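You operate a simulated robot arm through the tools that you are given. There is no shell and no other tool.

The job below is to be done with a simulated robot arm. You get a single attempt, and the scene is never put back.

TASK
Sort out what stands mixed on the test side of the upper shelf. At the end: the two sachets from the test side of the upper shelf are on the test station; the two packed couplings from the test side of the upper shelf are on the run-in pad top; whatever was shut is shut again. Leave all else as you found it, and nothing knocked over. Set down upright: packed coupling, sachet.

It is judged by the outcome, as a careful person would: the job done as asked, and still so three seconds after it is handed in. It fails if anything else is knocked over, pushed out of place, dropped, spilled or broken.

THE ROBOT
A 7-joint arm with a three-finger gripper, fixed in place. Base frame: the origin is on the floor under the middle of its stand, x ahead of it, y to its left, z up; the work surface is at about z = 0.786. Lengths are in m, angles in degrees, forces in N, time in s.
It reaches about 1.342 m from its shoulder. Its first joint turns from -166.0 to 166.0 degrees. Payload 2.69 kg.
The TCP is the grasp point between the finger pads, 0.03 m short of the fingertips. In the tool frame z runs along the fingers and y along their closing line. The gripper opens to 0.128 m; its body begins 0.117 m behind the TCP.
Orientation is that of the tool frame in the base frame, as a unit quaternion [x, y, z, w]. With the fingers straight down and closing along the base's y, the tool's x points along the base's -x, its y along +y and its z along -z.

THE INTERFACE
- The arm moves only by the tool play_rows. Its argument "targets" is a list of rows, each a list of 7 numbers: the shift along the tool's x, y, z in m, then the turn, a rotation vector about the tool's x, y, z in degrees, then the gripper command, from -1 (fully open) to 1 (shut), values between in proportion. In form: [[x, y, z, rx, ry, rz, fingers], ...]. A call has 1 to 20 rows; each row is the pose to reach, as a shift and turn from the pose commanded when the call began, along the tool's axes at that moment. A row lasts 0.2 s, in which the tool goes at most 0.05 m and 8.6 degrees; a call with a longer step from one row to the next is refused whole, and so is a gripper value outside its range. Where a pose cannot be reached the arm comes as near as it can. A force on the tool above 40 N (or 10 N above the force at the start of the call, whichever is more), or a blocked arm, ends the call early, and 0.2 s more pass. The fingers move at their own pace (about 0.127 m/s each) and stop on an object; they squeeze with about 27 N. The grip force told is the motor's: it shows also when the fingers shut on nothing. Time passes only in rows, and 0.2 s behind the last, so rows that repeat a pose let the fingers close. It gives the time, the measured TCP pose, the force on the tool (base axes), the opening and the grip force at its end, in the units of the frame above (readings bear some noise), with the torque about the TCP (base axes, N m) and any sound that the robot's microphone picked up.
- Cameras (640 x 400 px; columns grow to the right, rows downward): "scene" is fixed at [0.2209, -0.4981, 1.7261]; the picture's right is [0.76, -0.65, 0.00], its down [-0.44, -0.52, -0.73] and it looks along [0.47, 0.56, -0.68] (base axes); focal length 214 px, centre (320, 200). "wrist" rides on the gripper at [0.058, 0.054, -0.131] in the tool frame; the picture's right is [-0.68, 0.74, 0.00], its down [-0.62, -0.57, -0.55] and it looks along [-0.40, -0.37, 0.84] (tool axes); focal length 234 px, centre (320, 200). There is no depth. A picture from a camera that has moved, and an enlarged one, comes with that camera's place and axes in the base frame and with its lens.
- grab_frame(camera): a new picture of that camera. The clock stands still meanwhile.
- raise_lower(by): moves the trunk up (or, below 0, down) by that many m; the arm rides with it, the base frame stays. It gives what a move gives, with no picture.
- close_up(camera, box): a new picture of the part [left, top, right, bottom] of that camera's present view, enlarged. The clock stands still meanwhile.
- close_job(): hands the job in; it is judged then, once.

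Places have to be worked out from the pictures, the camera data and where the tool is seen. Open the gripper and draw the arm clear of the work before you hand the job in, unless the task says otherwise.

The tools are called after "Request:" as name(argument=value, ...) on one line, values as JSON. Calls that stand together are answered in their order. play_rows: Moves the arm, as the interface text tells. Its arguments: {"type":"object","properties":{"targets":{"type":"array","items":{"type":"array","items":{"type":"number"}}}},"required":["targets"]} The other tools are called the same way: raise_lower (by) moves the trunk up or down; grab_frame (camera) takes a picture; close_up (camera, box) takes an enlarged picture of a part of a camera's view; close_job () hands the job in.

At the start:

```text
t: 0.0
tcp_pos: [0.5473, 0.2456, 1.558]
tool_rot: [0.0, 1.0, -0.001, 0.0]
contact_force: [0.3, -0.5, -0.6]
moment: [-0.01, -0.03, 0.0]
grip_width: 0.1279
grip_force: 0.1
trunk travel left (down, up): [-0.225, 0.125]
```

scene: 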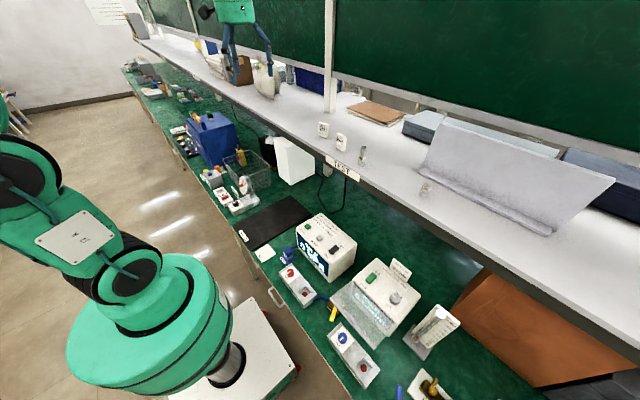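
wrist: 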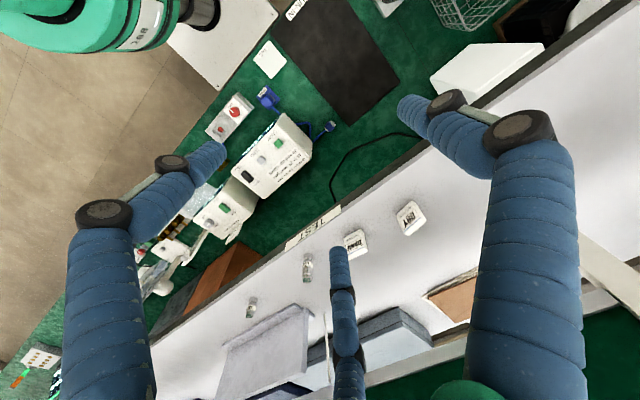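

I'll start by looking closely at the shelf objects and the labelled places on the bench.

Request:
close_up(camera="scene", box=[300, 100, 460, 200])

Request:
close_up(camera="scene", box=[220, 180, 480, 342])

Request:
close_up(camera="wrist", box=[220, 180, 460, 330])

Request:
close_up(camera="wrist", box=[130, 60, 370, 210])

```text
4.00 times, centred on (380, 150) of scene
camera zoom: at [0.2209, -0.4981, 1.7261], right [0.76, -0.65, 0.0], down [-0.44, -0.52, -0.73], along [0.47, 0.56, -0.68], focal length 858 px, centre (80, 400)
```

zoom: 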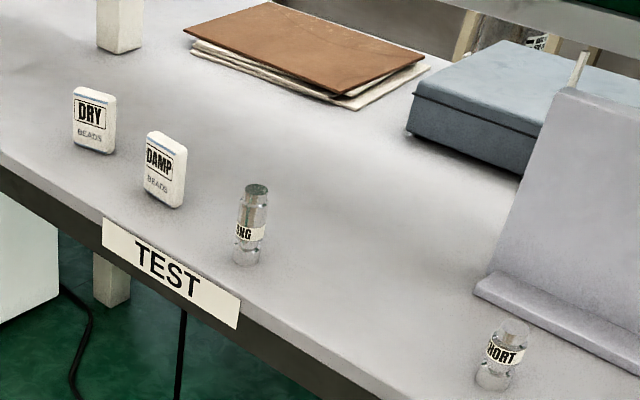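

```text
2.46 times, centred on (350, 261) of scene
camera zoom: at [0.2209, -0.4981, 1.7261], right [0.76, -0.65, 0.0], down [-0.44, -0.52, -0.73], along [0.47, 0.56, -0.68], focal length 528 px, centre (246, 50)
```

zoom: 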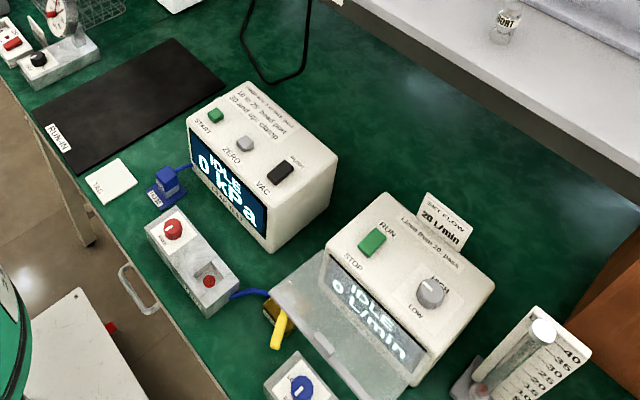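

```text
2.67 times, centred on (340, 255) of wrist
camera zoom: at [0.4878, 0.2989, 1.69], right [0.68, 0.74, 0.0], down [0.62, -0.57, 0.55], along [0.4, -0.37, -0.84], focal length 624 px, centre (267, 53)
```

zoom: 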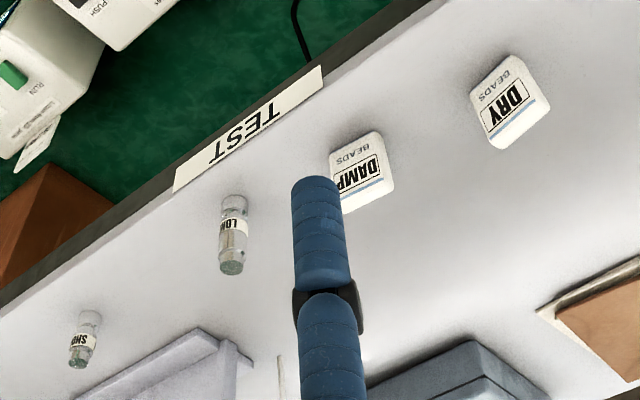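

```text
2.67 times, centred on (250, 135) of wrist
camera zoom: at [0.4878, 0.2989, 1.69], right [0.68, 0.74, 0.0], down [0.62, -0.57, 0.55], along [0.4, -0.37, -0.84], focal length 624 px, centre (507, 373)
```

zoom: 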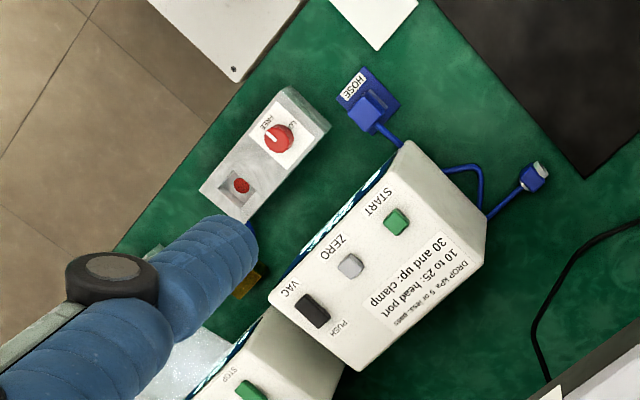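

The shelf's test side holds DRY and DAMP sachets and LONG and SHORT couplings. I still need to identify the "test station" and the run-in pad, so I look at more of the bench.

Request:
close_up(camera="scene", box=[225, 190, 325, 252])

Request:
close_up(camera="scene", box=[320, 250, 480, 350])

Request:
close_up(camera="scene", box=[320, 310, 464, 400])

Request:
close_up(camera="scene", box=[120, 40, 320, 165])

Request:
close_up(camera="scene", box=[160, 120, 320, 220])

Request:
close_up(camera="scene", box=[440, 100, 640, 225])

Request:
close_up(camera="scene", box=[440, 240, 640, 400])

Request:
close_up(camera="wrist", box=[0, 150, 260, 400])

```text
6.40 times, centred on (275, 221) of scene
camera zoom: at [0.2209, -0.4981, 1.7261], right [0.76, -0.65, 0.0], down [-0.44, -0.52, -0.73], along [0.47, 0.56, -0.68], focal length 1373 px, centre (608, 66)
```

zoom: 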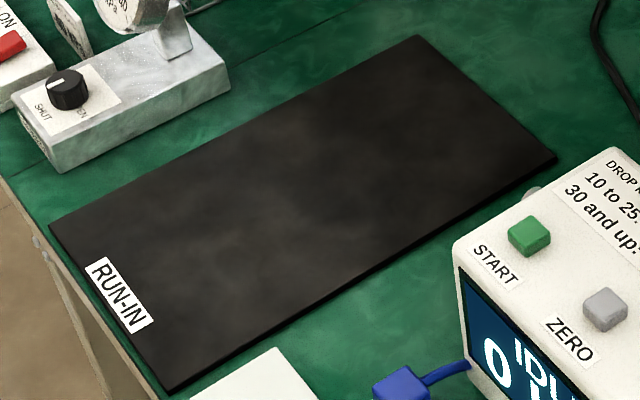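

```text
4.00 times, centred on (400, 300) of scene
camera zoom: at [0.2209, -0.4981, 1.7261], right [0.76, -0.65, 0.0], down [-0.44, -0.52, -0.73], along [0.47, 0.56, -0.68], focal length 858 px, centre (0, -200)
```

zoom: 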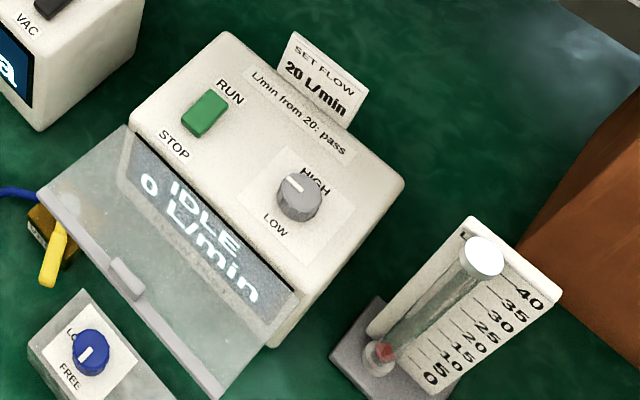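

```text
4.44 times, centred on (392, 355) of scene
camera zoom: at [0.2209, -0.4981, 1.7261], right [0.76, -0.65, 0.0], down [-0.44, -0.52, -0.73], along [0.47, 0.56, -0.68], focal length 953 px, centre (0, -489)
```

zoom: 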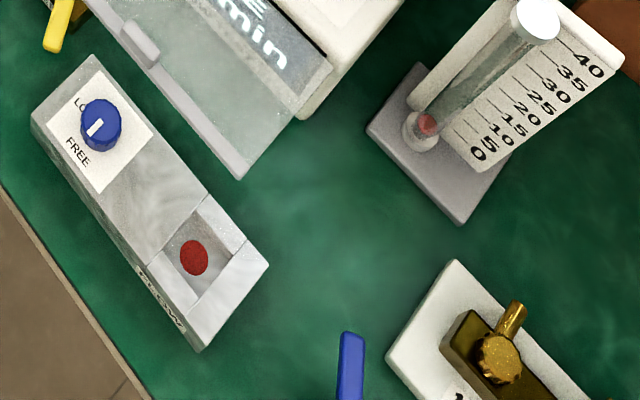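

```text
3.20 times, centred on (220, 102) of scene
camera zoom: at [0.2209, -0.4981, 1.7261], right [0.76, -0.65, 0.0], down [-0.44, -0.52, -0.73], along [0.47, 0.56, -0.68], focal length 686 px, centre (640, 512)
```

zoom: 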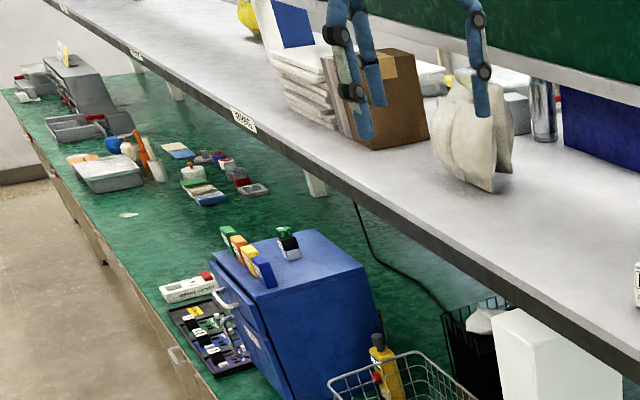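

```text
4.00 times, centred on (240, 170) of scene
camera zoom: at [0.2209, -0.4981, 1.7261], right [0.76, -0.65, 0.0], down [-0.44, -0.52, -0.73], along [0.47, 0.56, -0.68], focal length 858 px, centre (640, 320)
```

zoom: 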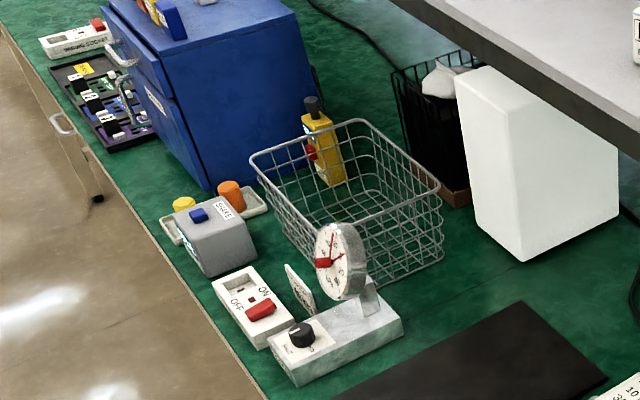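

```text
3.20 times, centred on (540, 162) of scene
camera zoom: at [0.2209, -0.4981, 1.7261], right [0.76, -0.65, 0.0], down [-0.44, -0.52, -0.73], along [0.47, 0.56, -0.68], focal length 686 px, centre (-384, 320)
```

zoom: 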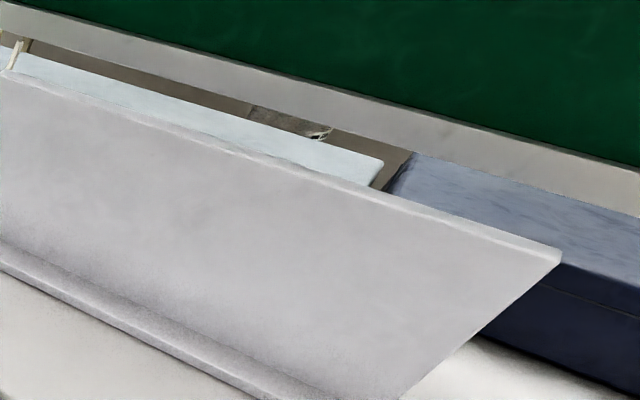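

```text
2.50 times, centred on (540, 320) of scene
camera zoom: at [0.2209, -0.4981, 1.7261], right [0.76, -0.65, 0.0], down [-0.44, -0.52, -0.73], along [0.47, 0.56, -0.68], focal length 536 px, centre (-230, -100)
```

zoom: 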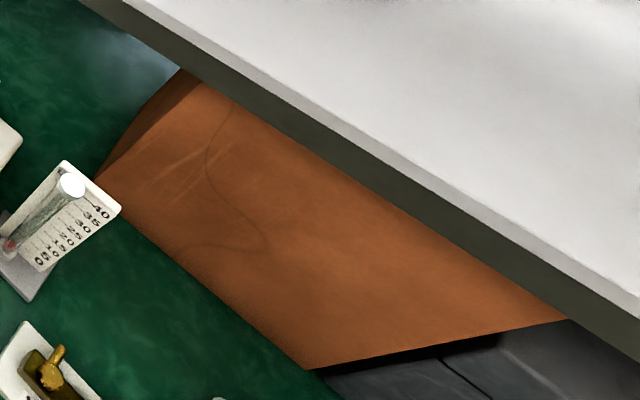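

```text
1.60 times, centred on (130, 275) of wrist
camera zoom: at [0.4878, 0.2989, 1.69], right [0.68, 0.74, 0.0], down [0.62, -0.57, 0.55], along [0.4, -0.37, -0.84], focal length 375 px, centre (624, 80)
```

zoom: 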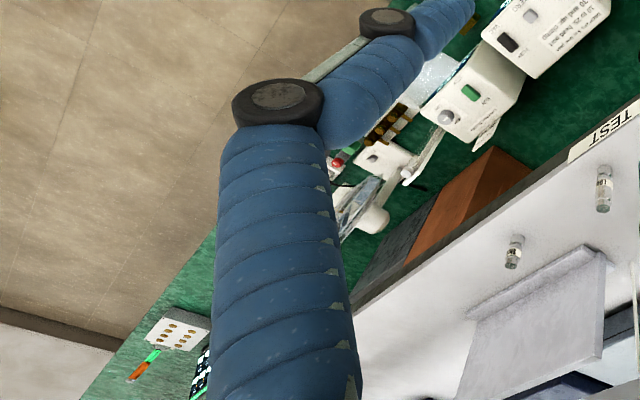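

The run-in pad is the black mat at about x 0.36–0.755, y 0.205–0.43, and the shelf top is at z≈1.236 with its front edge at x≈0.78. I move the wrist camera for a better view of the bench to find the "test station".

Request:
play_rows(targets=[[0.025, -0.025, 0.015, 0, 0, 0, -1], [0.05, -0.05, 0.03, 0, 0, 0, -1], [0.075, -0.075, 0.045, 0, 0, 0, -1], [0.1, -0.1, 0.06, 0, 0, 0, -1], [0.125, -0.125, 0.075, 0, 0, 0, -1], [0.15, -0.15, 0.09, 0, 0, 0, -1]])

Request:
grab_frame(camera="wrist")

Request:
grab_frame(camera="scene")

```text
t: 1.4
tcp_pos: [0.3977, 0.0948, 1.4698]
tool_rot: [0.001, 1.0, 0.0, 0.0]
contact_force: [0.5, -1.0, 0.0]
moment: [0.02, 0.02, -0.03]
grip_width: 0.128
grip_force: 0.0
trunk travel left (down, up): [-0.225, 0.125]
```

```text
taken
camera wrist: at [0.3372, 0.1489, 1.601], right [0.68, 0.74, 0.0], down [0.61, -0.57, 0.55], along [0.4, -0.37, -0.84], focal length 234 px, centre (320, 200)
```

wrist: 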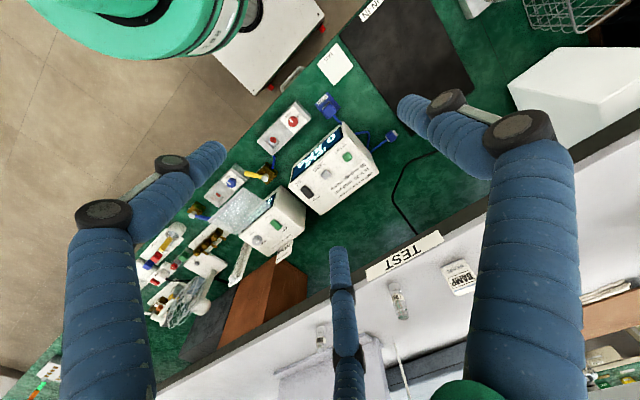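

```text
taken
```

scene: 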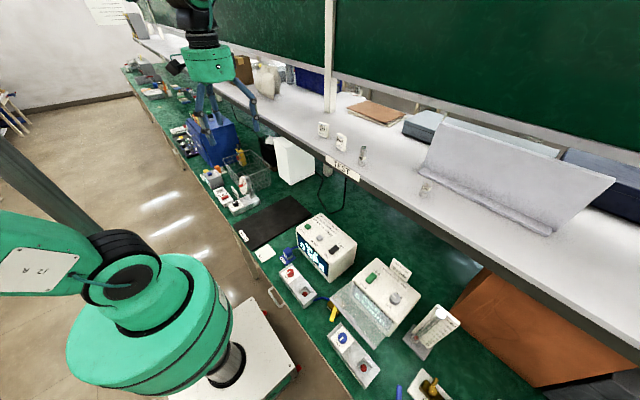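

The arm moves as expected. I enlarge the bench region of this new view to read labels and understand the stations.

Request:
close_up(camera="wrist", box=[240, 80, 400, 180])

Request:
close_up(camera="wrist", box=[180, 150, 340, 250])

Request:
close_up(camera="wrist", box=[120, 210, 280, 310])

Request:
close_up(camera="wrist", box=[240, 20, 480, 120])

```text
4.00 times, centred on (320, 130) of wrist
camera zoom: at [0.3372, 0.1489, 1.601], right [0.68, 0.74, 0.0], down [0.61, -0.57, 0.55], along [0.4, -0.37, -0.84], focal length 937 px, centre (320, 480)
```

zoom: 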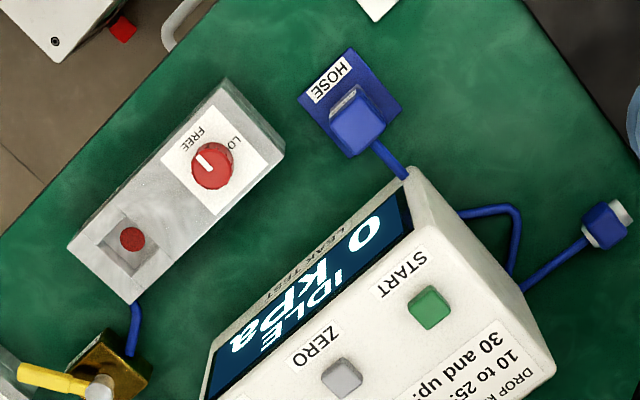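

```text
4.00 times, centred on (260, 200) of wrist
camera zoom: at [0.3372, 0.1489, 1.601], right [0.68, 0.74, 0.0], down [0.61, -0.57, 0.55], along [0.4, -0.37, -0.84], focal length 937 px, centre (560, 200)
```

zoom: 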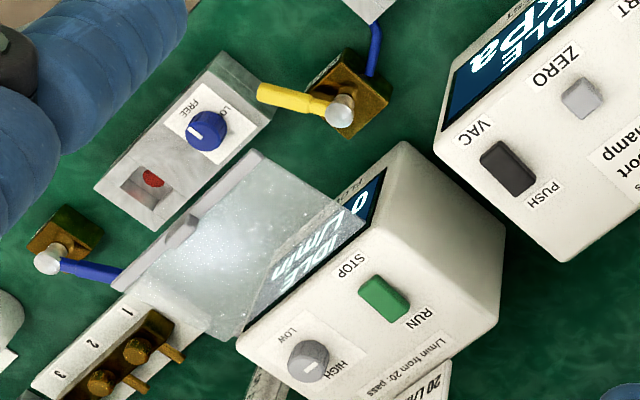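

```text
4.00 times, centred on (200, 260) of wrist
camera zoom: at [0.3372, 0.1489, 1.601], right [0.68, 0.74, 0.0], down [0.61, -0.57, 0.55], along [0.4, -0.37, -0.84], focal length 937 px, centre (800, -40)
```

zoom: 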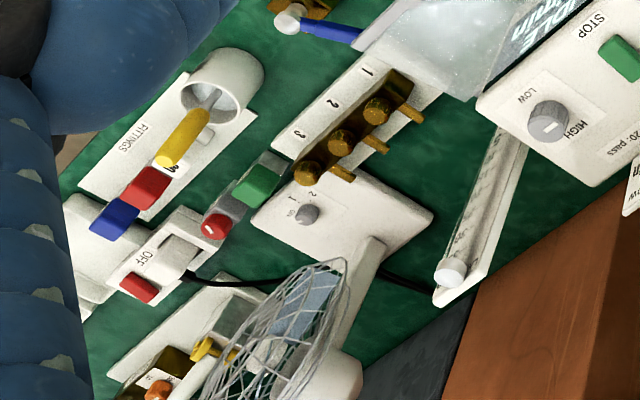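

```text
2.67 times, centred on (360, 70) of wrist
camera zoom: at [0.3372, 0.1489, 1.601], right [0.68, 0.74, 0.0], down [0.61, -0.57, 0.55], along [0.4, -0.37, -0.84], focal length 624 px, centre (213, 547)
```

zoom: 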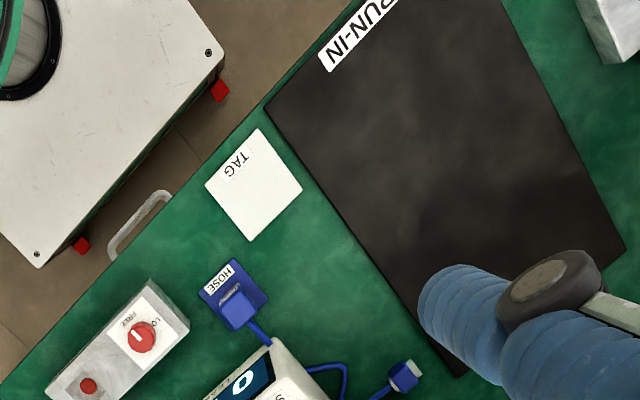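

The bench shows leak and flow testers, a TAG tile and the RUN-IN mat. I zoom on the shelf-edge labels farther along to see how sections are named.

Request:
close_up(camera="scene", box=[180, 65, 212, 85])

Request:
close_up(camera="scene", box=[150, 48, 182, 68])

Request:
close_up(camera="scene", box=[120, 60, 200, 110])

Request:
close_up(camera="scene", box=[195, 150, 275, 215])

Request:
close_up(camera="scene", box=[320, 0, 640, 200])

```text
16.00 times, centred on (196, 75) of scene
camera zoom: at [0.2209, -0.4981, 1.7261], right [0.76, -0.65, 0.0], down [-0.44, -0.52, -0.73], along [0.47, 0.56, -0.68], focal length 3432 px, centre (2304, 2200)
```

zoom: 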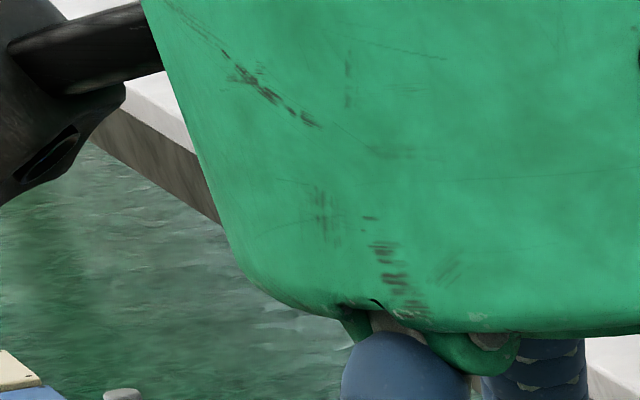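

```text
16.00 times, centred on (166, 58) of scene
camera zoom: at [0.2209, -0.4981, 1.7261], right [0.76, -0.65, 0.0], down [-0.44, -0.52, -0.73], along [0.47, 0.56, -0.68], focal length 3432 px, centre (2784, 2472)
```

zoom: 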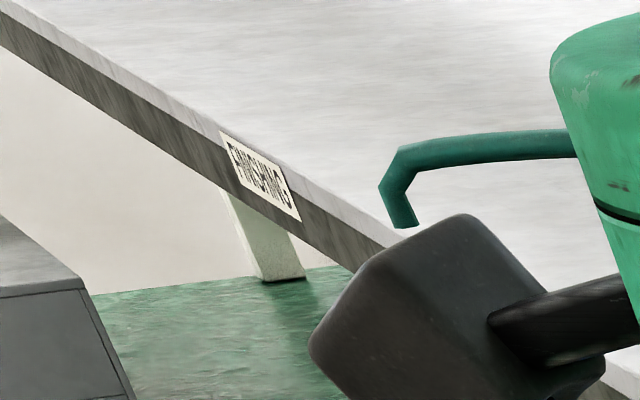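

```text
8.00 times, centred on (160, 85) of scene
camera zoom: at [0.2209, -0.4981, 1.7261], right [0.76, -0.65, 0.0], down [-0.44, -0.52, -0.73], along [0.47, 0.56, -0.68], focal length 1716 px, centre (1600, 1120)
```

zoom: 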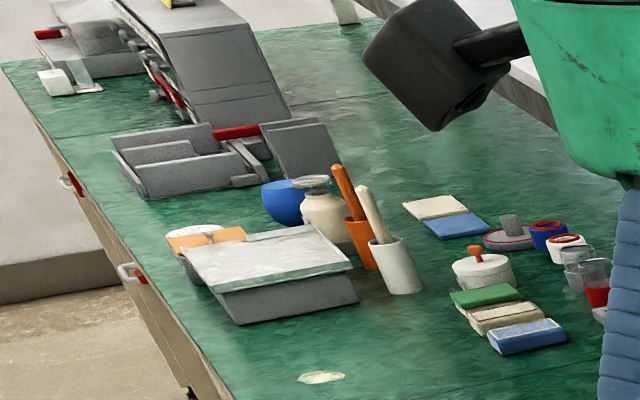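

```text
6.15 times, centred on (235, 182) of scene
camera zoom: at [0.2209, -0.4981, 1.7261], right [0.76, -0.65, 0.0], down [-0.44, -0.52, -0.73], along [0.47, 0.56, -0.68], focal length 1320 px, centre (843, 308)
```

zoom: 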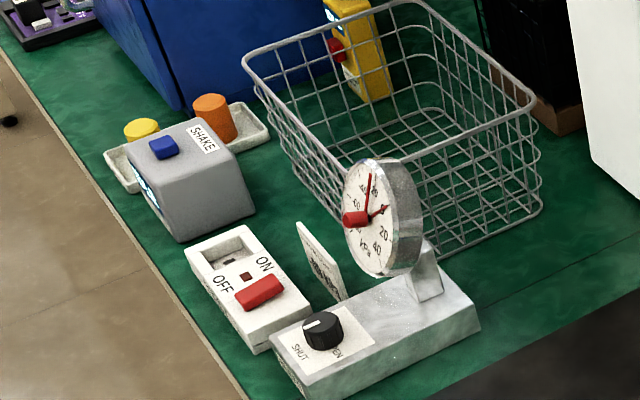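

```text
2.00 times, centred on (480, 100) of scene
camera zoom: at [0.2209, -0.4981, 1.7261], right [0.76, -0.65, 0.0], down [-0.44, -0.52, -0.73], along [0.47, 0.56, -0.68], focal length 429 px, centre (0, 400)
```

zoom: 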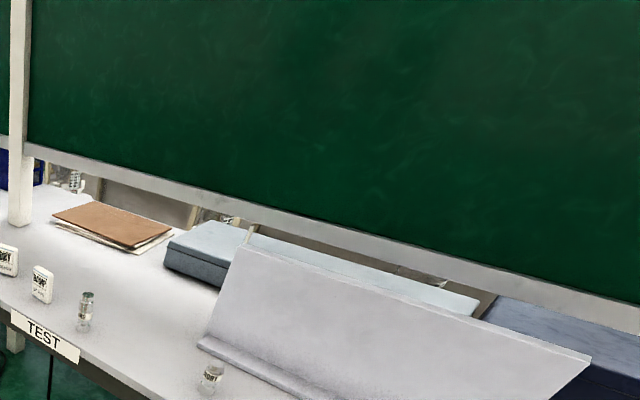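

Shelf labels read TEST, another, and FINISHING, and there's a bench seam at y≈0.5, so the "test station" looks like the bench section below the TEST label. I check the bench further to the right for any other candidate before committing.

Request:
play_rows(targets=[[0.0, -0.05, 0.0, 0, 0, 0, -1], [0.0, -0.1, 0.0, 0, 0, 0, -1], [0.0, -0.15, 0.0, 0, 0, 0, -1], [0.0, -0.2, 0.0, 0, 0, 0, -1], [0.0, -0.25, 0.0, 0, 0, 0, -1], [0.0, -0.3, 0.0, 0, 0, 0, -1]])

Request:
grab_frame(camera="wrist")

Request:
grab_frame(camera="scene")

```text
t: 2.8
tcp_pos: [0.3973, -0.2062, 1.4691]
tool_rot: [-0.001, 1.0, -0.001, -0.001]
contact_force: [0.0, 0.4, 0.0]
moment: [0.0, 0.01, -0.01]
grip_width: 0.1278
grip_force: 0.0
trunk travel left (down, up): [-0.225, 0.125]
```

```text
taken
camera wrist: at [0.3376, -0.1519, 1.6003], right [0.68, 0.74, 0.0], down [0.62, -0.57, 0.55], along [0.4, -0.37, -0.84], focal length 234 px, centre (320, 200)
```

wrist: 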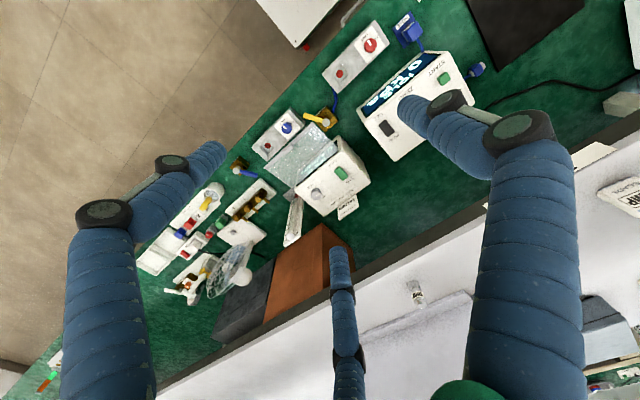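

```text
taken
```

scene: 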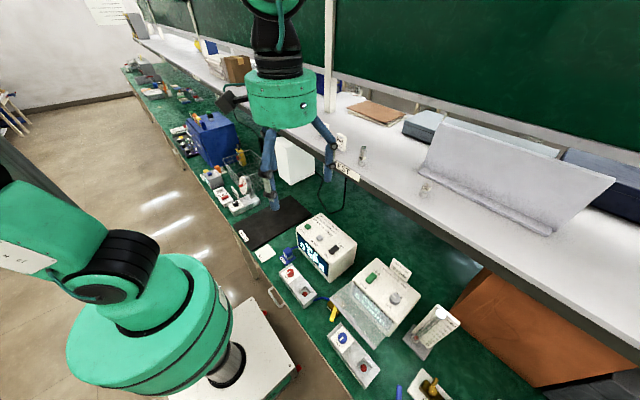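

Request:
close_up(camera="wrist", box=[130, 100, 370, 250])

Request:
close_up(camera="wrist", box=[0, 220, 288, 400])

Request:
close_up(camera="scene", box=[120, 60, 280, 170])

Request:
close_up(camera="wrist", box=[360, 0, 640, 175])

```text
2.67 times, centred on (250, 175) of wrist
camera zoom: at [0.3376, -0.1519, 1.6003], right [0.68, 0.74, 0.0], down [0.62, -0.57, 0.55], along [0.4, -0.37, -0.84], focal length 624 px, centre (507, 267)
```

zoom: 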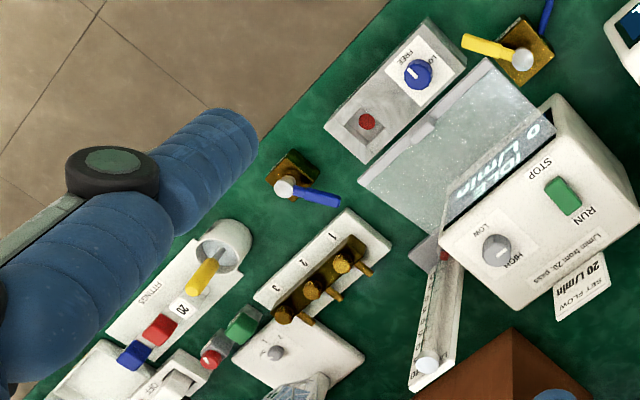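

```text
2.22 times, centred on (144, 310) of wrist
camera zoom: at [0.3376, -0.1519, 1.6003], right [0.68, 0.74, 0.0], down [0.62, -0.57, 0.55], along [0.4, -0.37, -0.84], focal length 520 px, centre (711, -44)
```

zoom: 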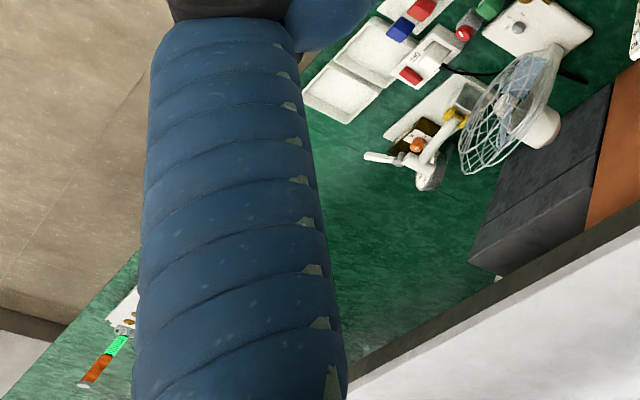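

```text
3.64 times, centred on (200, 115) of scene
camera zoom: at [0.2209, -0.4981, 1.7261], right [0.76, -0.65, 0.0], down [-0.44, -0.52, -0.73], along [0.47, 0.56, -0.68], focal length 780 px, centre (756, 509)
```

zoom: 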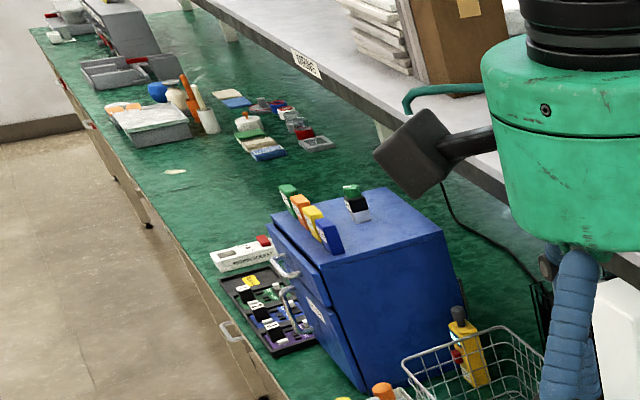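

```text
2.29 times, centred on (500, 88) of wrist
camera zoom: at [0.3376, -0.1519, 1.6003], right [0.68, 0.74, 0.0], down [0.62, -0.57, 0.55], along [0.4, -0.37, -0.84], focal length 535 px, centre (-91, 457)
```

zoom: 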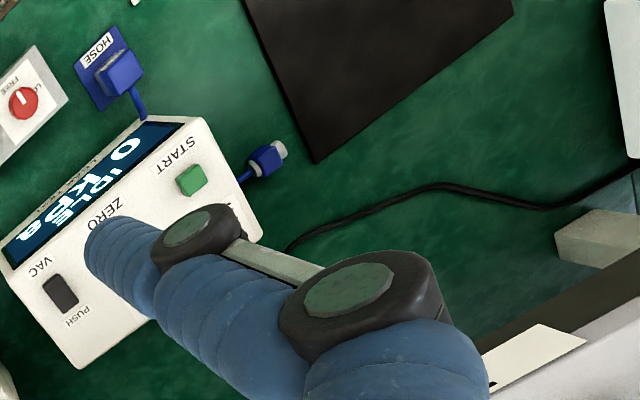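

The bench here is one continuous test section with nothing else named "test station", so I'll use clear green bench between the run-in pad and the leak tester. Three fingers seem to sit at 120°; I close them once in free air to see how they meet.

Request:
play_rows(targets=[[0, 0, 0, 0, 0, 0, 0.5], [0, 0, 0, 0, 0, 0, 0.5], [0, 0, 0, 0, 0, 0, 0.5]])

Request:
grab_frame(camera="wrist")

Request:
play_rows(targets=[[0, 0, 0, 0, 0, 0, 1], [0, 0, 0, 0, 0, 0, 1], [0, 0, 0, 0, 0, 0, 1]])

Request:
grab_frame(camera="wrist")

Request:
close_up(camera="scene", box=[220, 60, 380, 220])

```text
t: 3.6
tcp_pos: [0.3963, -0.205, 1.4688]
tool_rot: [0.0, 1.0, 0.0, -0.001]
contact_force: [0.7, -0.1, -0.7]
moment: [0.01, 0.02, 0.0]
grip_width: 0.0318
grip_force: 0.1
trunk travel left (down, up): [-0.225, 0.125]
```

```text
taken
camera wrist: at [0.3375, -0.151, 1.6006], right [0.68, 0.74, 0.0], down [0.62, -0.57, 0.55], along [0.4, -0.37, -0.84], focal length 234 px, centre (320, 200)
```

wrist: 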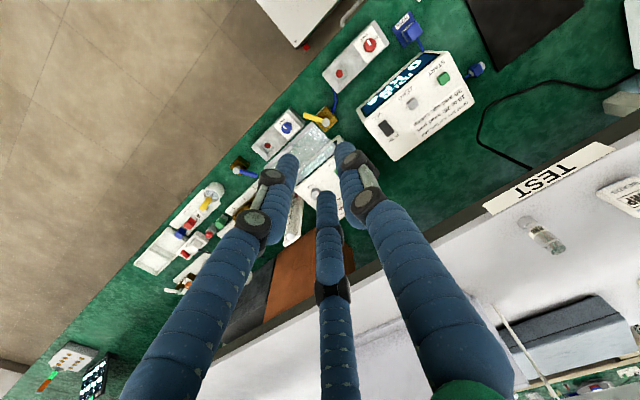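

```text
t: 4.4
tcp_pos: [0.3963, -0.2055, 1.4695]
tool_rot: [0.0, 1.0, 0.0, 0.0]
contact_force: [-0.1, 0.1, -0.7]
moment: [-0.01, 0.0, 0.01]
grip_width: 0.0022
grip_force: 27.4
trunk travel left (down, up): [-0.225, 0.125]
```

```text
taken
camera wrist: at [0.3376, -0.151, 1.6006], right [0.68, 0.74, 0.0], down [0.62, -0.57, 0.55], along [0.4, -0.37, -0.84], focal length 234 px, centre (320, 200)
```

wrist: 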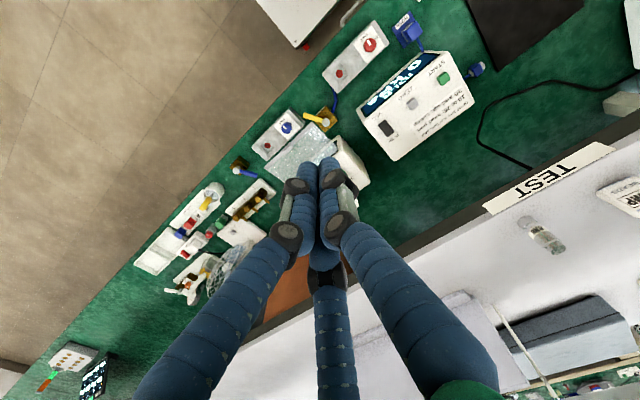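

```text
2.50 times, centred on (300, 140) of scene
camera zoom: at [0.2209, -0.4981, 1.7261], right [0.76, -0.65, 0.0], down [-0.44, -0.52, -0.73], along [0.47, 0.56, -0.68], focal length 536 px, centre (370, 350)
```

zoom: 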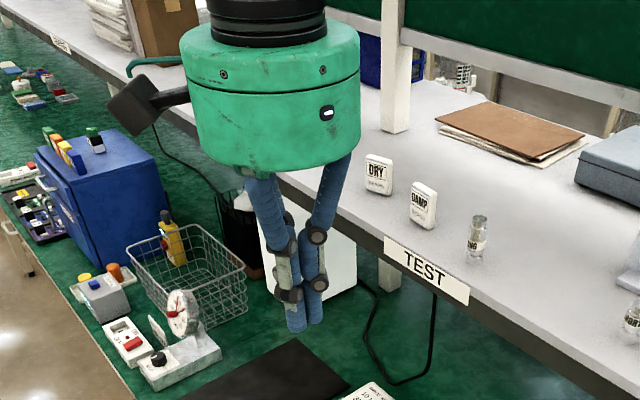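

The fingers bunch symmetrically and close to a point, so they'll work with partial openings too. I now move over the shelf with the gripper opened to locate the sachets and couplings from close up.

Request:
play_rows(targets=[[-0.0286, 0.033, 0.001, 0, 0, 0, -1], [-0.0572, 0.066, 0.002, 0, 0, 0, -1], [-0.0858, 0.099, 0.003, 0, 0, 0, -1], [-0.1144, 0.132, 0.004, 0, 0, 0, -1], [-0.143, 0.165, 0.005, 0, 0, 0, -1], [-0.1716, 0.198, 0.006, 0, 0, 0, -1], [-0.2002, 0.231, 0.007, 0, 0, 0, -1], [-0.2288, 0.264, 0.008, 0, 0, 0, -1], [-0.2574, 0.297, 0.009, 0, 0, 0, -1], [-0.286, 0.33, 0.01, 0, 0, 0, -1], [-0.3146, 0.363, 0.011, 0, 0, 0, -1], [-0.343, 0.396, 0.012, 0, 0, 0, -1]])

Request:
grab_frame(camera="wrist")

Request:
grab_frame(camera="scene")

```text
t: 7.0
tcp_pos: [0.7395, 0.1937, 1.456]
tool_rot: [0.0, 1.0, 0.0, -0.001]
contact_force: [-0.6, 0.7, 0.0]
moment: [-0.04, 0.0, 0.02]
grip_width: 0.1278
grip_force: 0.0
trunk travel left (down, up): [-0.225, 0.125]
```

```text
taken
camera wrist: at [0.6812, 0.2472, 1.5874], right [0.68, 0.74, 0.0], down [0.62, -0.57, 0.55], along [0.4, -0.37, -0.84], focal length 234 px, centre (320, 200)
```

wrist: 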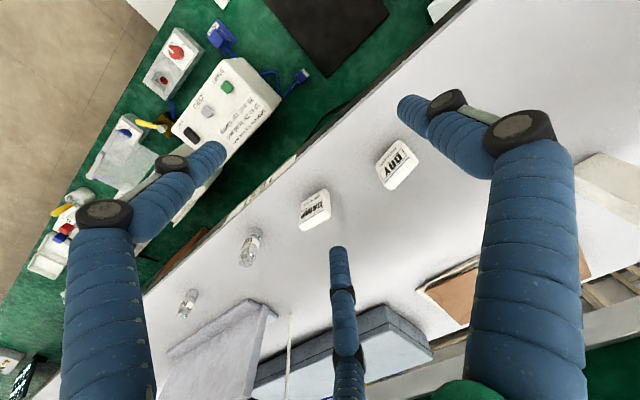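

```text
taken
```

scene: 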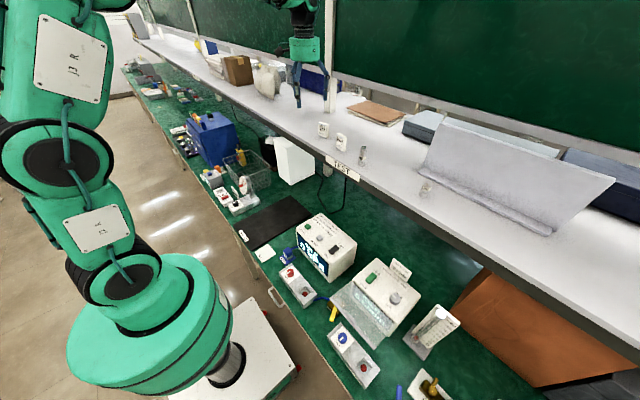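

Request:
close_up(camera="wrist", box=[280, 120, 440, 240])

Request:
close_up(camera="wrist", box=[160, 210, 320, 330])

```text
3.33 times, centred on (360, 180) of wrist
camera zoom: at [0.6812, 0.2472, 1.5874], right [0.68, 0.74, 0.0], down [0.62, -0.57, 0.55], along [0.4, -0.37, -0.84], focal length 781 px, centre (187, 267)
```

zoom: 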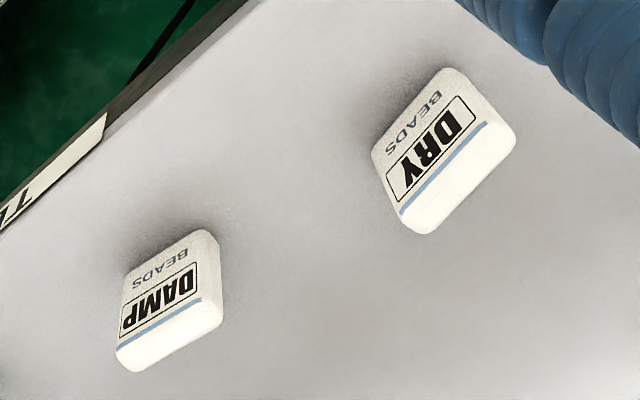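

```text
3.33 times, centred on (240, 270) of wrist
camera zoom: at [0.6812, 0.2472, 1.5874], right [0.68, 0.74, 0.0], down [0.62, -0.57, 0.55], along [0.4, -0.37, -0.84], focal length 781 px, centre (587, -33)
```

zoom: 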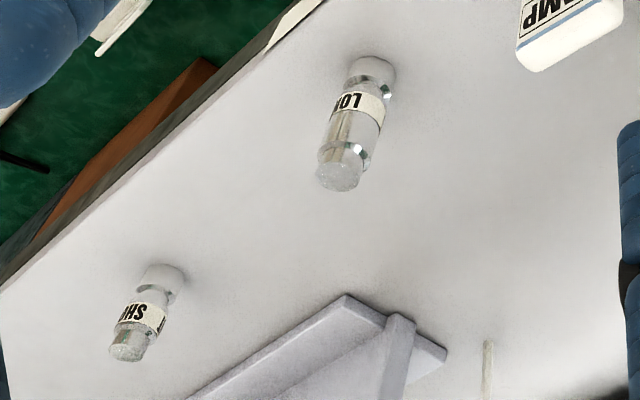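

Both sachets are upright plates about 0.05 × 0.017 × 0.064 m: DRY near (0.864, 0.231) and DAMP near (0.843, 0.090). I turn the tool so its closing line crosses DAMP's thin side and move above it, staying high.

Request:
play_rows(targets=[[-0.0107, -0.0105, 0.004, 0, 0, -7.72, -1], [-0.0213, -0.0209, 0.008, 0, 0, -15.44, -1], [-0.032, -0.0314, 0.012, 0, 0, -23.16, -1], [-0.0426, -0.0419, 0.016, 0, 0, -30.88, -1], [-0.0533, -0.0524, 0.02, 0, 0, -38.6, -1], [-0.0639, -0.0628, 0.024, 0, 0, -46.32, -1], [-0.0746, -0.0733, 0.028, 0, 0, -54.04, -1], [-0.0852, -0.0838, 0.032, 0, 0, -61.76, -1], [-0.0959, -0.0942, 0.036, 0, 0, -69.48, -1], [-0.1065, -0.1047, 0.04, 0, 0, -77.2, -1]])

Request:
grab_frame(camera="wrist")

Request:
close_up(camera="scene", box=[260, 20, 420, 200])

```text
t: 9.2
tcp_pos: [0.8469, 0.085, 1.4164]
tool_rot: [-0.625, 0.781, 0.0, 0.0]
contact_force: [0.4, -0.1, -0.1]
moment: [0.01, 0.01, -0.02]
grip_width: 0.1281
grip_force: 0.0
trunk travel left (down, up): [-0.225, 0.125]
```

```text
taken
camera wrist: at [0.7809, 0.041, 1.5473], right [-0.57, 0.82, 0.0], down [0.69, 0.48, 0.55], along [0.45, 0.31, -0.84], focal length 234 px, centre (320, 200)
```

wrist: 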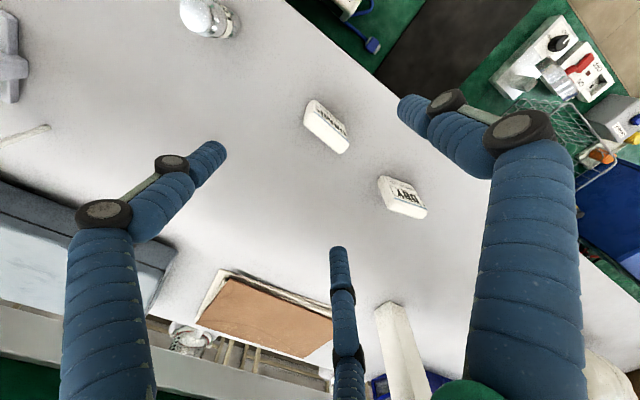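

```text
2.22 times, centred on (340, 110) of scene
camera zoom: at [0.2209, -0.4981, 1.7261], right [0.76, -0.65, 0.0], down [-0.44, -0.52, -0.73], along [0.47, 0.56, -0.68], focal length 477 px, centre (276, 400)
```

zoom: 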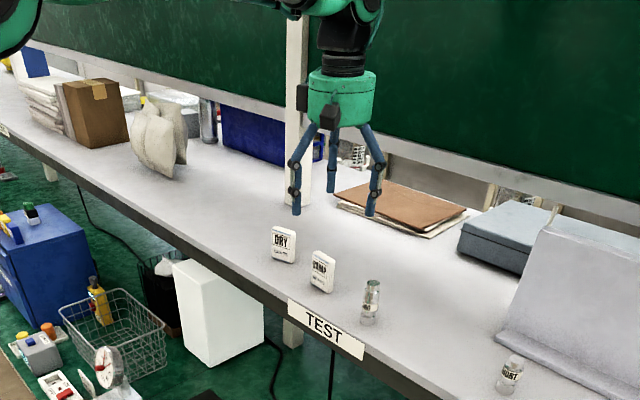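

The tool is above DAMP now with its closing line across it. I zoom to check the alignment of the tool axis with the sachet.

Request:
close_up(camera="wrist", box=[260, 70, 460, 230])

```text
2.50 times, centred on (360, 150) of wrist
camera zoom: at [0.7809, 0.041, 1.5473], right [-0.57, 0.82, 0.0], down [0.69, 0.48, 0.55], along [0.45, 0.31, -0.84], focal length 585 px, centre (220, 325)
```

zoom: 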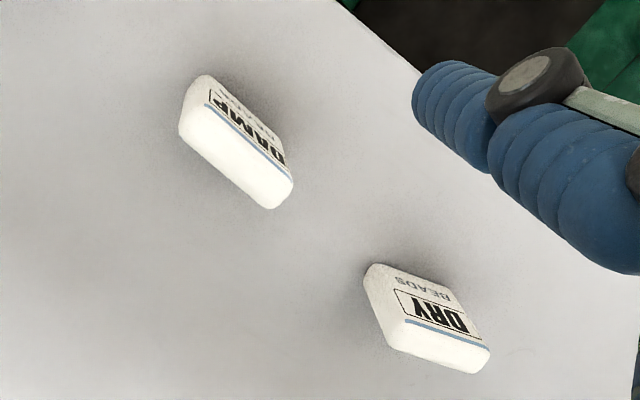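

DAMP's centre computes to about (0.841, 0.090) with a tilt of roughly 8°. I correct the yaw by 4°, narrow the opening to ~0.09, and descend to TCP z≈1.29 to check before gripping.

Request:
play_rows(targets=[[-0.001, 0.0014, 0.02, 0, 0, -1.3, -0.7], [-0.002, 0.0028, 0.04, 0, 0, -2.6, -0.4], [-0.0031, 0.0043, 0.06, 0, 0, -4, -0.4], [-0.0031, 0.0043, 0.08, 0, 0, -4, -0.4], [-0.0031, 0.0043, 0.095, 0, 0, -4, -0.4], [-0.0031, 0.0043, 0.11, 0, 0, -4, -0.4], [-0.0031, 0.0043, 0.125, 0, 0, -4, -0.4]])

Request:
grab_frame(camera="wrist")

Request:
close_up(camera="scene", box=[280, 80, 400, 180])

```text
t: 10.8
tcp_pos: [0.8432, 0.0894, 1.2909]
tool_rot: [-0.651, 0.759, 0.0, 0.0]
contact_force: [0.4, 0.0, 0.5]
moment: [0.03, 0.01, -0.01]
grip_width: 0.0894
grip_force: 0.1
trunk travel left (down, up): [-0.225, 0.125]
```

```text
taken
camera wrist: at [0.7802, 0.0405, 1.4223], right [-0.62, 0.78, 0.0], down [0.65, 0.52, 0.55], along [0.43, 0.34, -0.84], focal length 234 px, centre (320, 200)
```

wrist: 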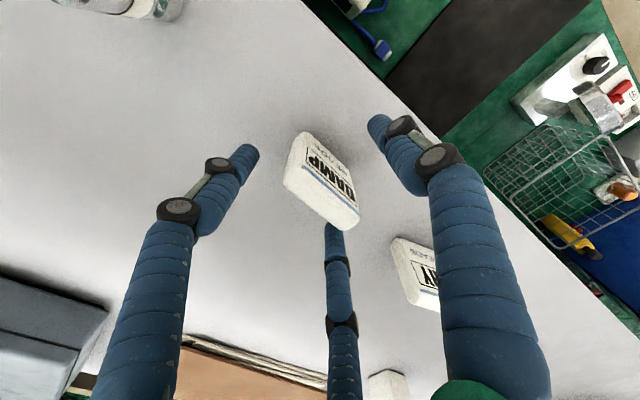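

```text
4.00 times, centred on (340, 130) of scene
camera zoom: at [0.2209, -0.4981, 1.7261], right [0.76, -0.65, 0.0], down [-0.44, -0.52, -0.73], along [0.47, 0.56, -0.68], focal length 858 px, centre (240, 480)
```

zoom: 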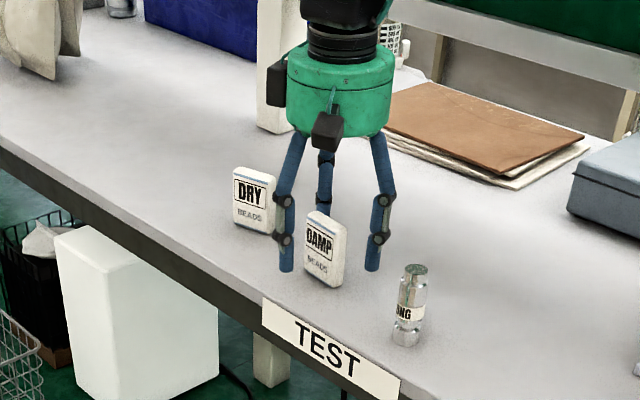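

The sachet sits centred between the three fingers. I lower another 11 mm and close on it.

Request:
play_rows(targets=[[0, 0, 0.006, 0, 0, 0, -0.4], [0, 0, 0.011, 0, 0, 0, -0.4], [0, 0, 0.011, 0, 0, 0, 0.2], [0, 0, 0.011, 0, 0, 0, 0.6], [0, 0, 0.011, 0, 0, 0, 1], [0, 0, 0.011, 0, 0, 0, 1], [0, 0, 0.011, 0, 0, 0, 1]])

Request:
grab_frame(camera="wrist")

Request:
close_up(camera="scene", box=[280, 80, 400, 180])

```text
t: 12.4
tcp_pos: [0.8433, 0.0905, 1.2797]
tool_rot: [-0.65, 0.76, -0.001, 0.001]
contact_force: [0.9, 0.6, 0.4]
moment: [0.02, 0.01, 0.0]
grip_width: 0.0271
grip_force: 27.3
trunk travel left (down, up): [-0.225, 0.125]
```

```text
taken
camera wrist: at [0.7798, 0.0406, 1.4119], right [-0.62, 0.78, 0.0], down [0.65, 0.52, 0.55], along [0.43, 0.34, -0.84], focal length 234 px, centre (320, 200)
```

wrist: 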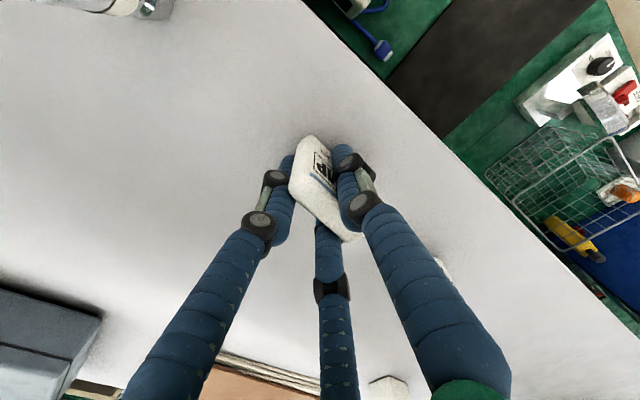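

```text
4.00 times, centred on (340, 130) of scene
camera zoom: at [0.2209, -0.4981, 1.7261], right [0.76, -0.65, 0.0], down [-0.44, -0.52, -0.73], along [0.47, 0.56, -0.68], focal length 858 px, centre (240, 480)
```

zoom: 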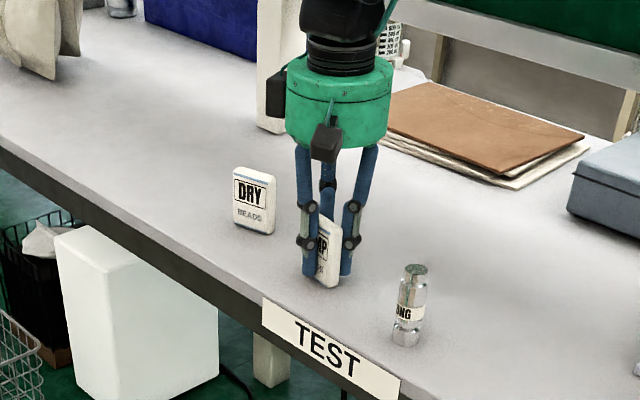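

The grip holds at 27 mm with 27 N and the sachet stands between the fingers. I lift it gently and check.

Request:
play_rows(targets=[[0, 0, -0.01, 0, 0, 0, 1], [0, 0, -0.025, 0, 0, 0, 1], [0, 0, -0.045, 0, 0, 0, 1], [0, 0, -0.07, 0, 0, 0, 1], [0, 0, -0.095, 0, 0, 0, 1], [0, 0, -0.12, 0, 0, 0, 1]])

Request:
grab_frame(camera="wrist")

Request:
close_up(camera="scene", box=[280, 60, 400, 180])

```text
t: 13.8
tcp_pos: [0.8434, 0.0905, 1.4008]
tool_rot: [-0.651, 0.759, 0.0, -0.001]
contact_force: [0.7, -0.6, -0.5]
moment: [0.01, -0.02, 0.0]
grip_width: 0.0272
grip_force: 27.5
trunk travel left (down, up): [-0.225, 0.125]
```

```text
taken
camera wrist: at [0.7808, 0.0403, 1.5322], right [-0.62, 0.78, 0.0], down [0.65, 0.52, 0.55], along [0.43, 0.34, -0.84], focal length 234 px, centre (320, 200)
```

wrist: 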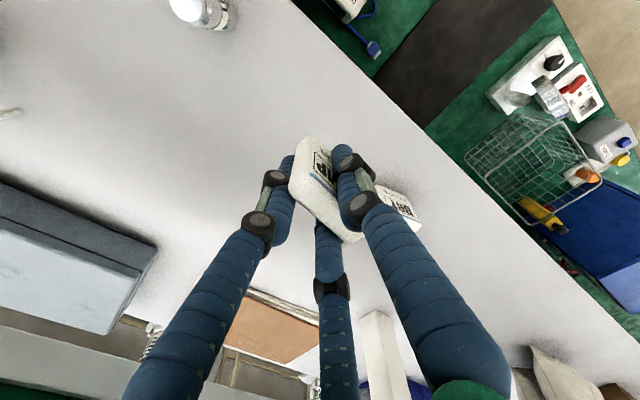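

```text
3.33 times, centred on (340, 120) of scene
camera zoom: at [0.2209, -0.4981, 1.7261], right [0.76, -0.65, 0.0], down [-0.44, -0.52, -0.73], along [0.47, 0.56, -0.68], focal length 715 px, centre (253, 467)
```

zoom: 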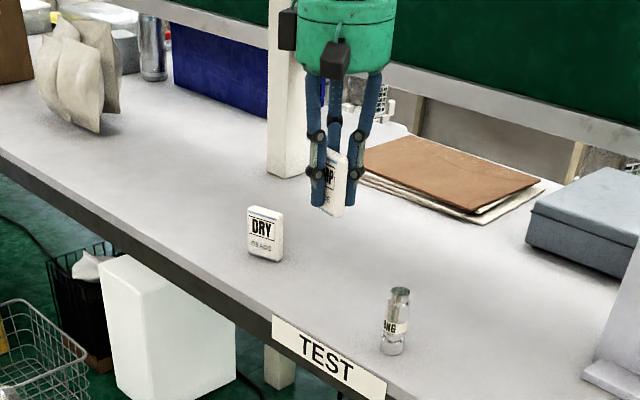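

DAMP lifted cleanly and hangs upright; its bottom is about 44 mm below the TCP. I carry it back out over the bench at height, then partly down, and look at the placing spot.

Request:
play_rows(targets=[[-0.0054, 0.045, 0, 0, 0, 0, 1], [-0.0108, 0.09, 0, 0, 0, 0, 1], [-0.0163, 0.135, 0, 0, 0, 0, 1], [-0.0217, 0.18, 0, 0, 0, 0, 1], [-0.0271, 0.225, 0, 0, 0, 0, 1], [-0.0325, 0.27, 0, 0, 0, 0, 1], [-0.038, 0.315, 0, 0, 0, 0, 1], [-0.0434, 0.36, 0, 0, 0, 0, 1], [-0.049, 0.405, 0.0, 0, 0, 0, 1], [-0.049, 0.405, 0.04, 0, 0, 0, 1], [-0.049, 0.405, 0.08, 0, 0, 0, 1], [-0.049, 0.405, 0.12, 0, 0, 0, 1], [-0.049, 0.405, 0.15, 0, 0, 0, 1]])

Request:
grab_frame(camera="wrist")

Request:
grab_frame(camera="scene")

```text
t: 16.6
tcp_pos: [0.4514, 0.2007, 1.2502]
tool_rot: [-0.651, 0.759, 0.0, 0.0]
contact_force: [-0.6, 0.9, -0.8]
moment: [0.03, -0.04, -0.01]
grip_width: 0.027
grip_force: 27.0
trunk travel left (down, up): [-0.225, 0.125]
```

```text
taken
camera wrist: at [0.388, 0.1512, 1.3815], right [-0.62, 0.78, 0.0], down [0.65, 0.52, 0.55], along [0.43, 0.34, -0.84], focal length 234 px, centre (320, 200)
```

wrist: 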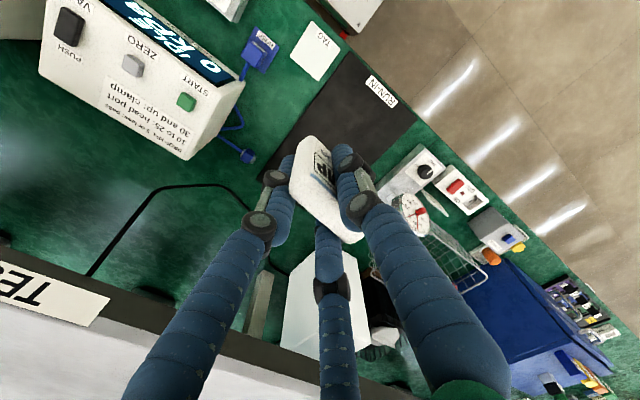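

```text
taken
```

scene: 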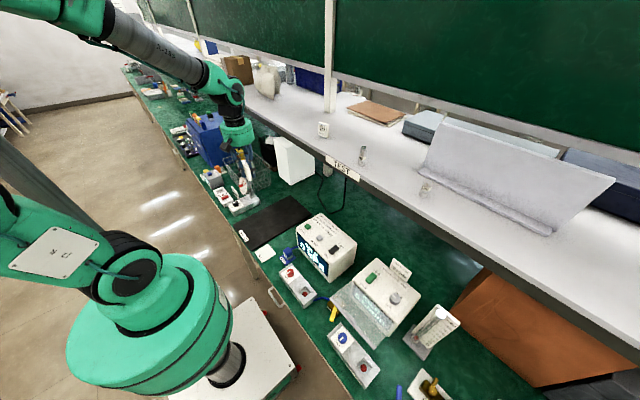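

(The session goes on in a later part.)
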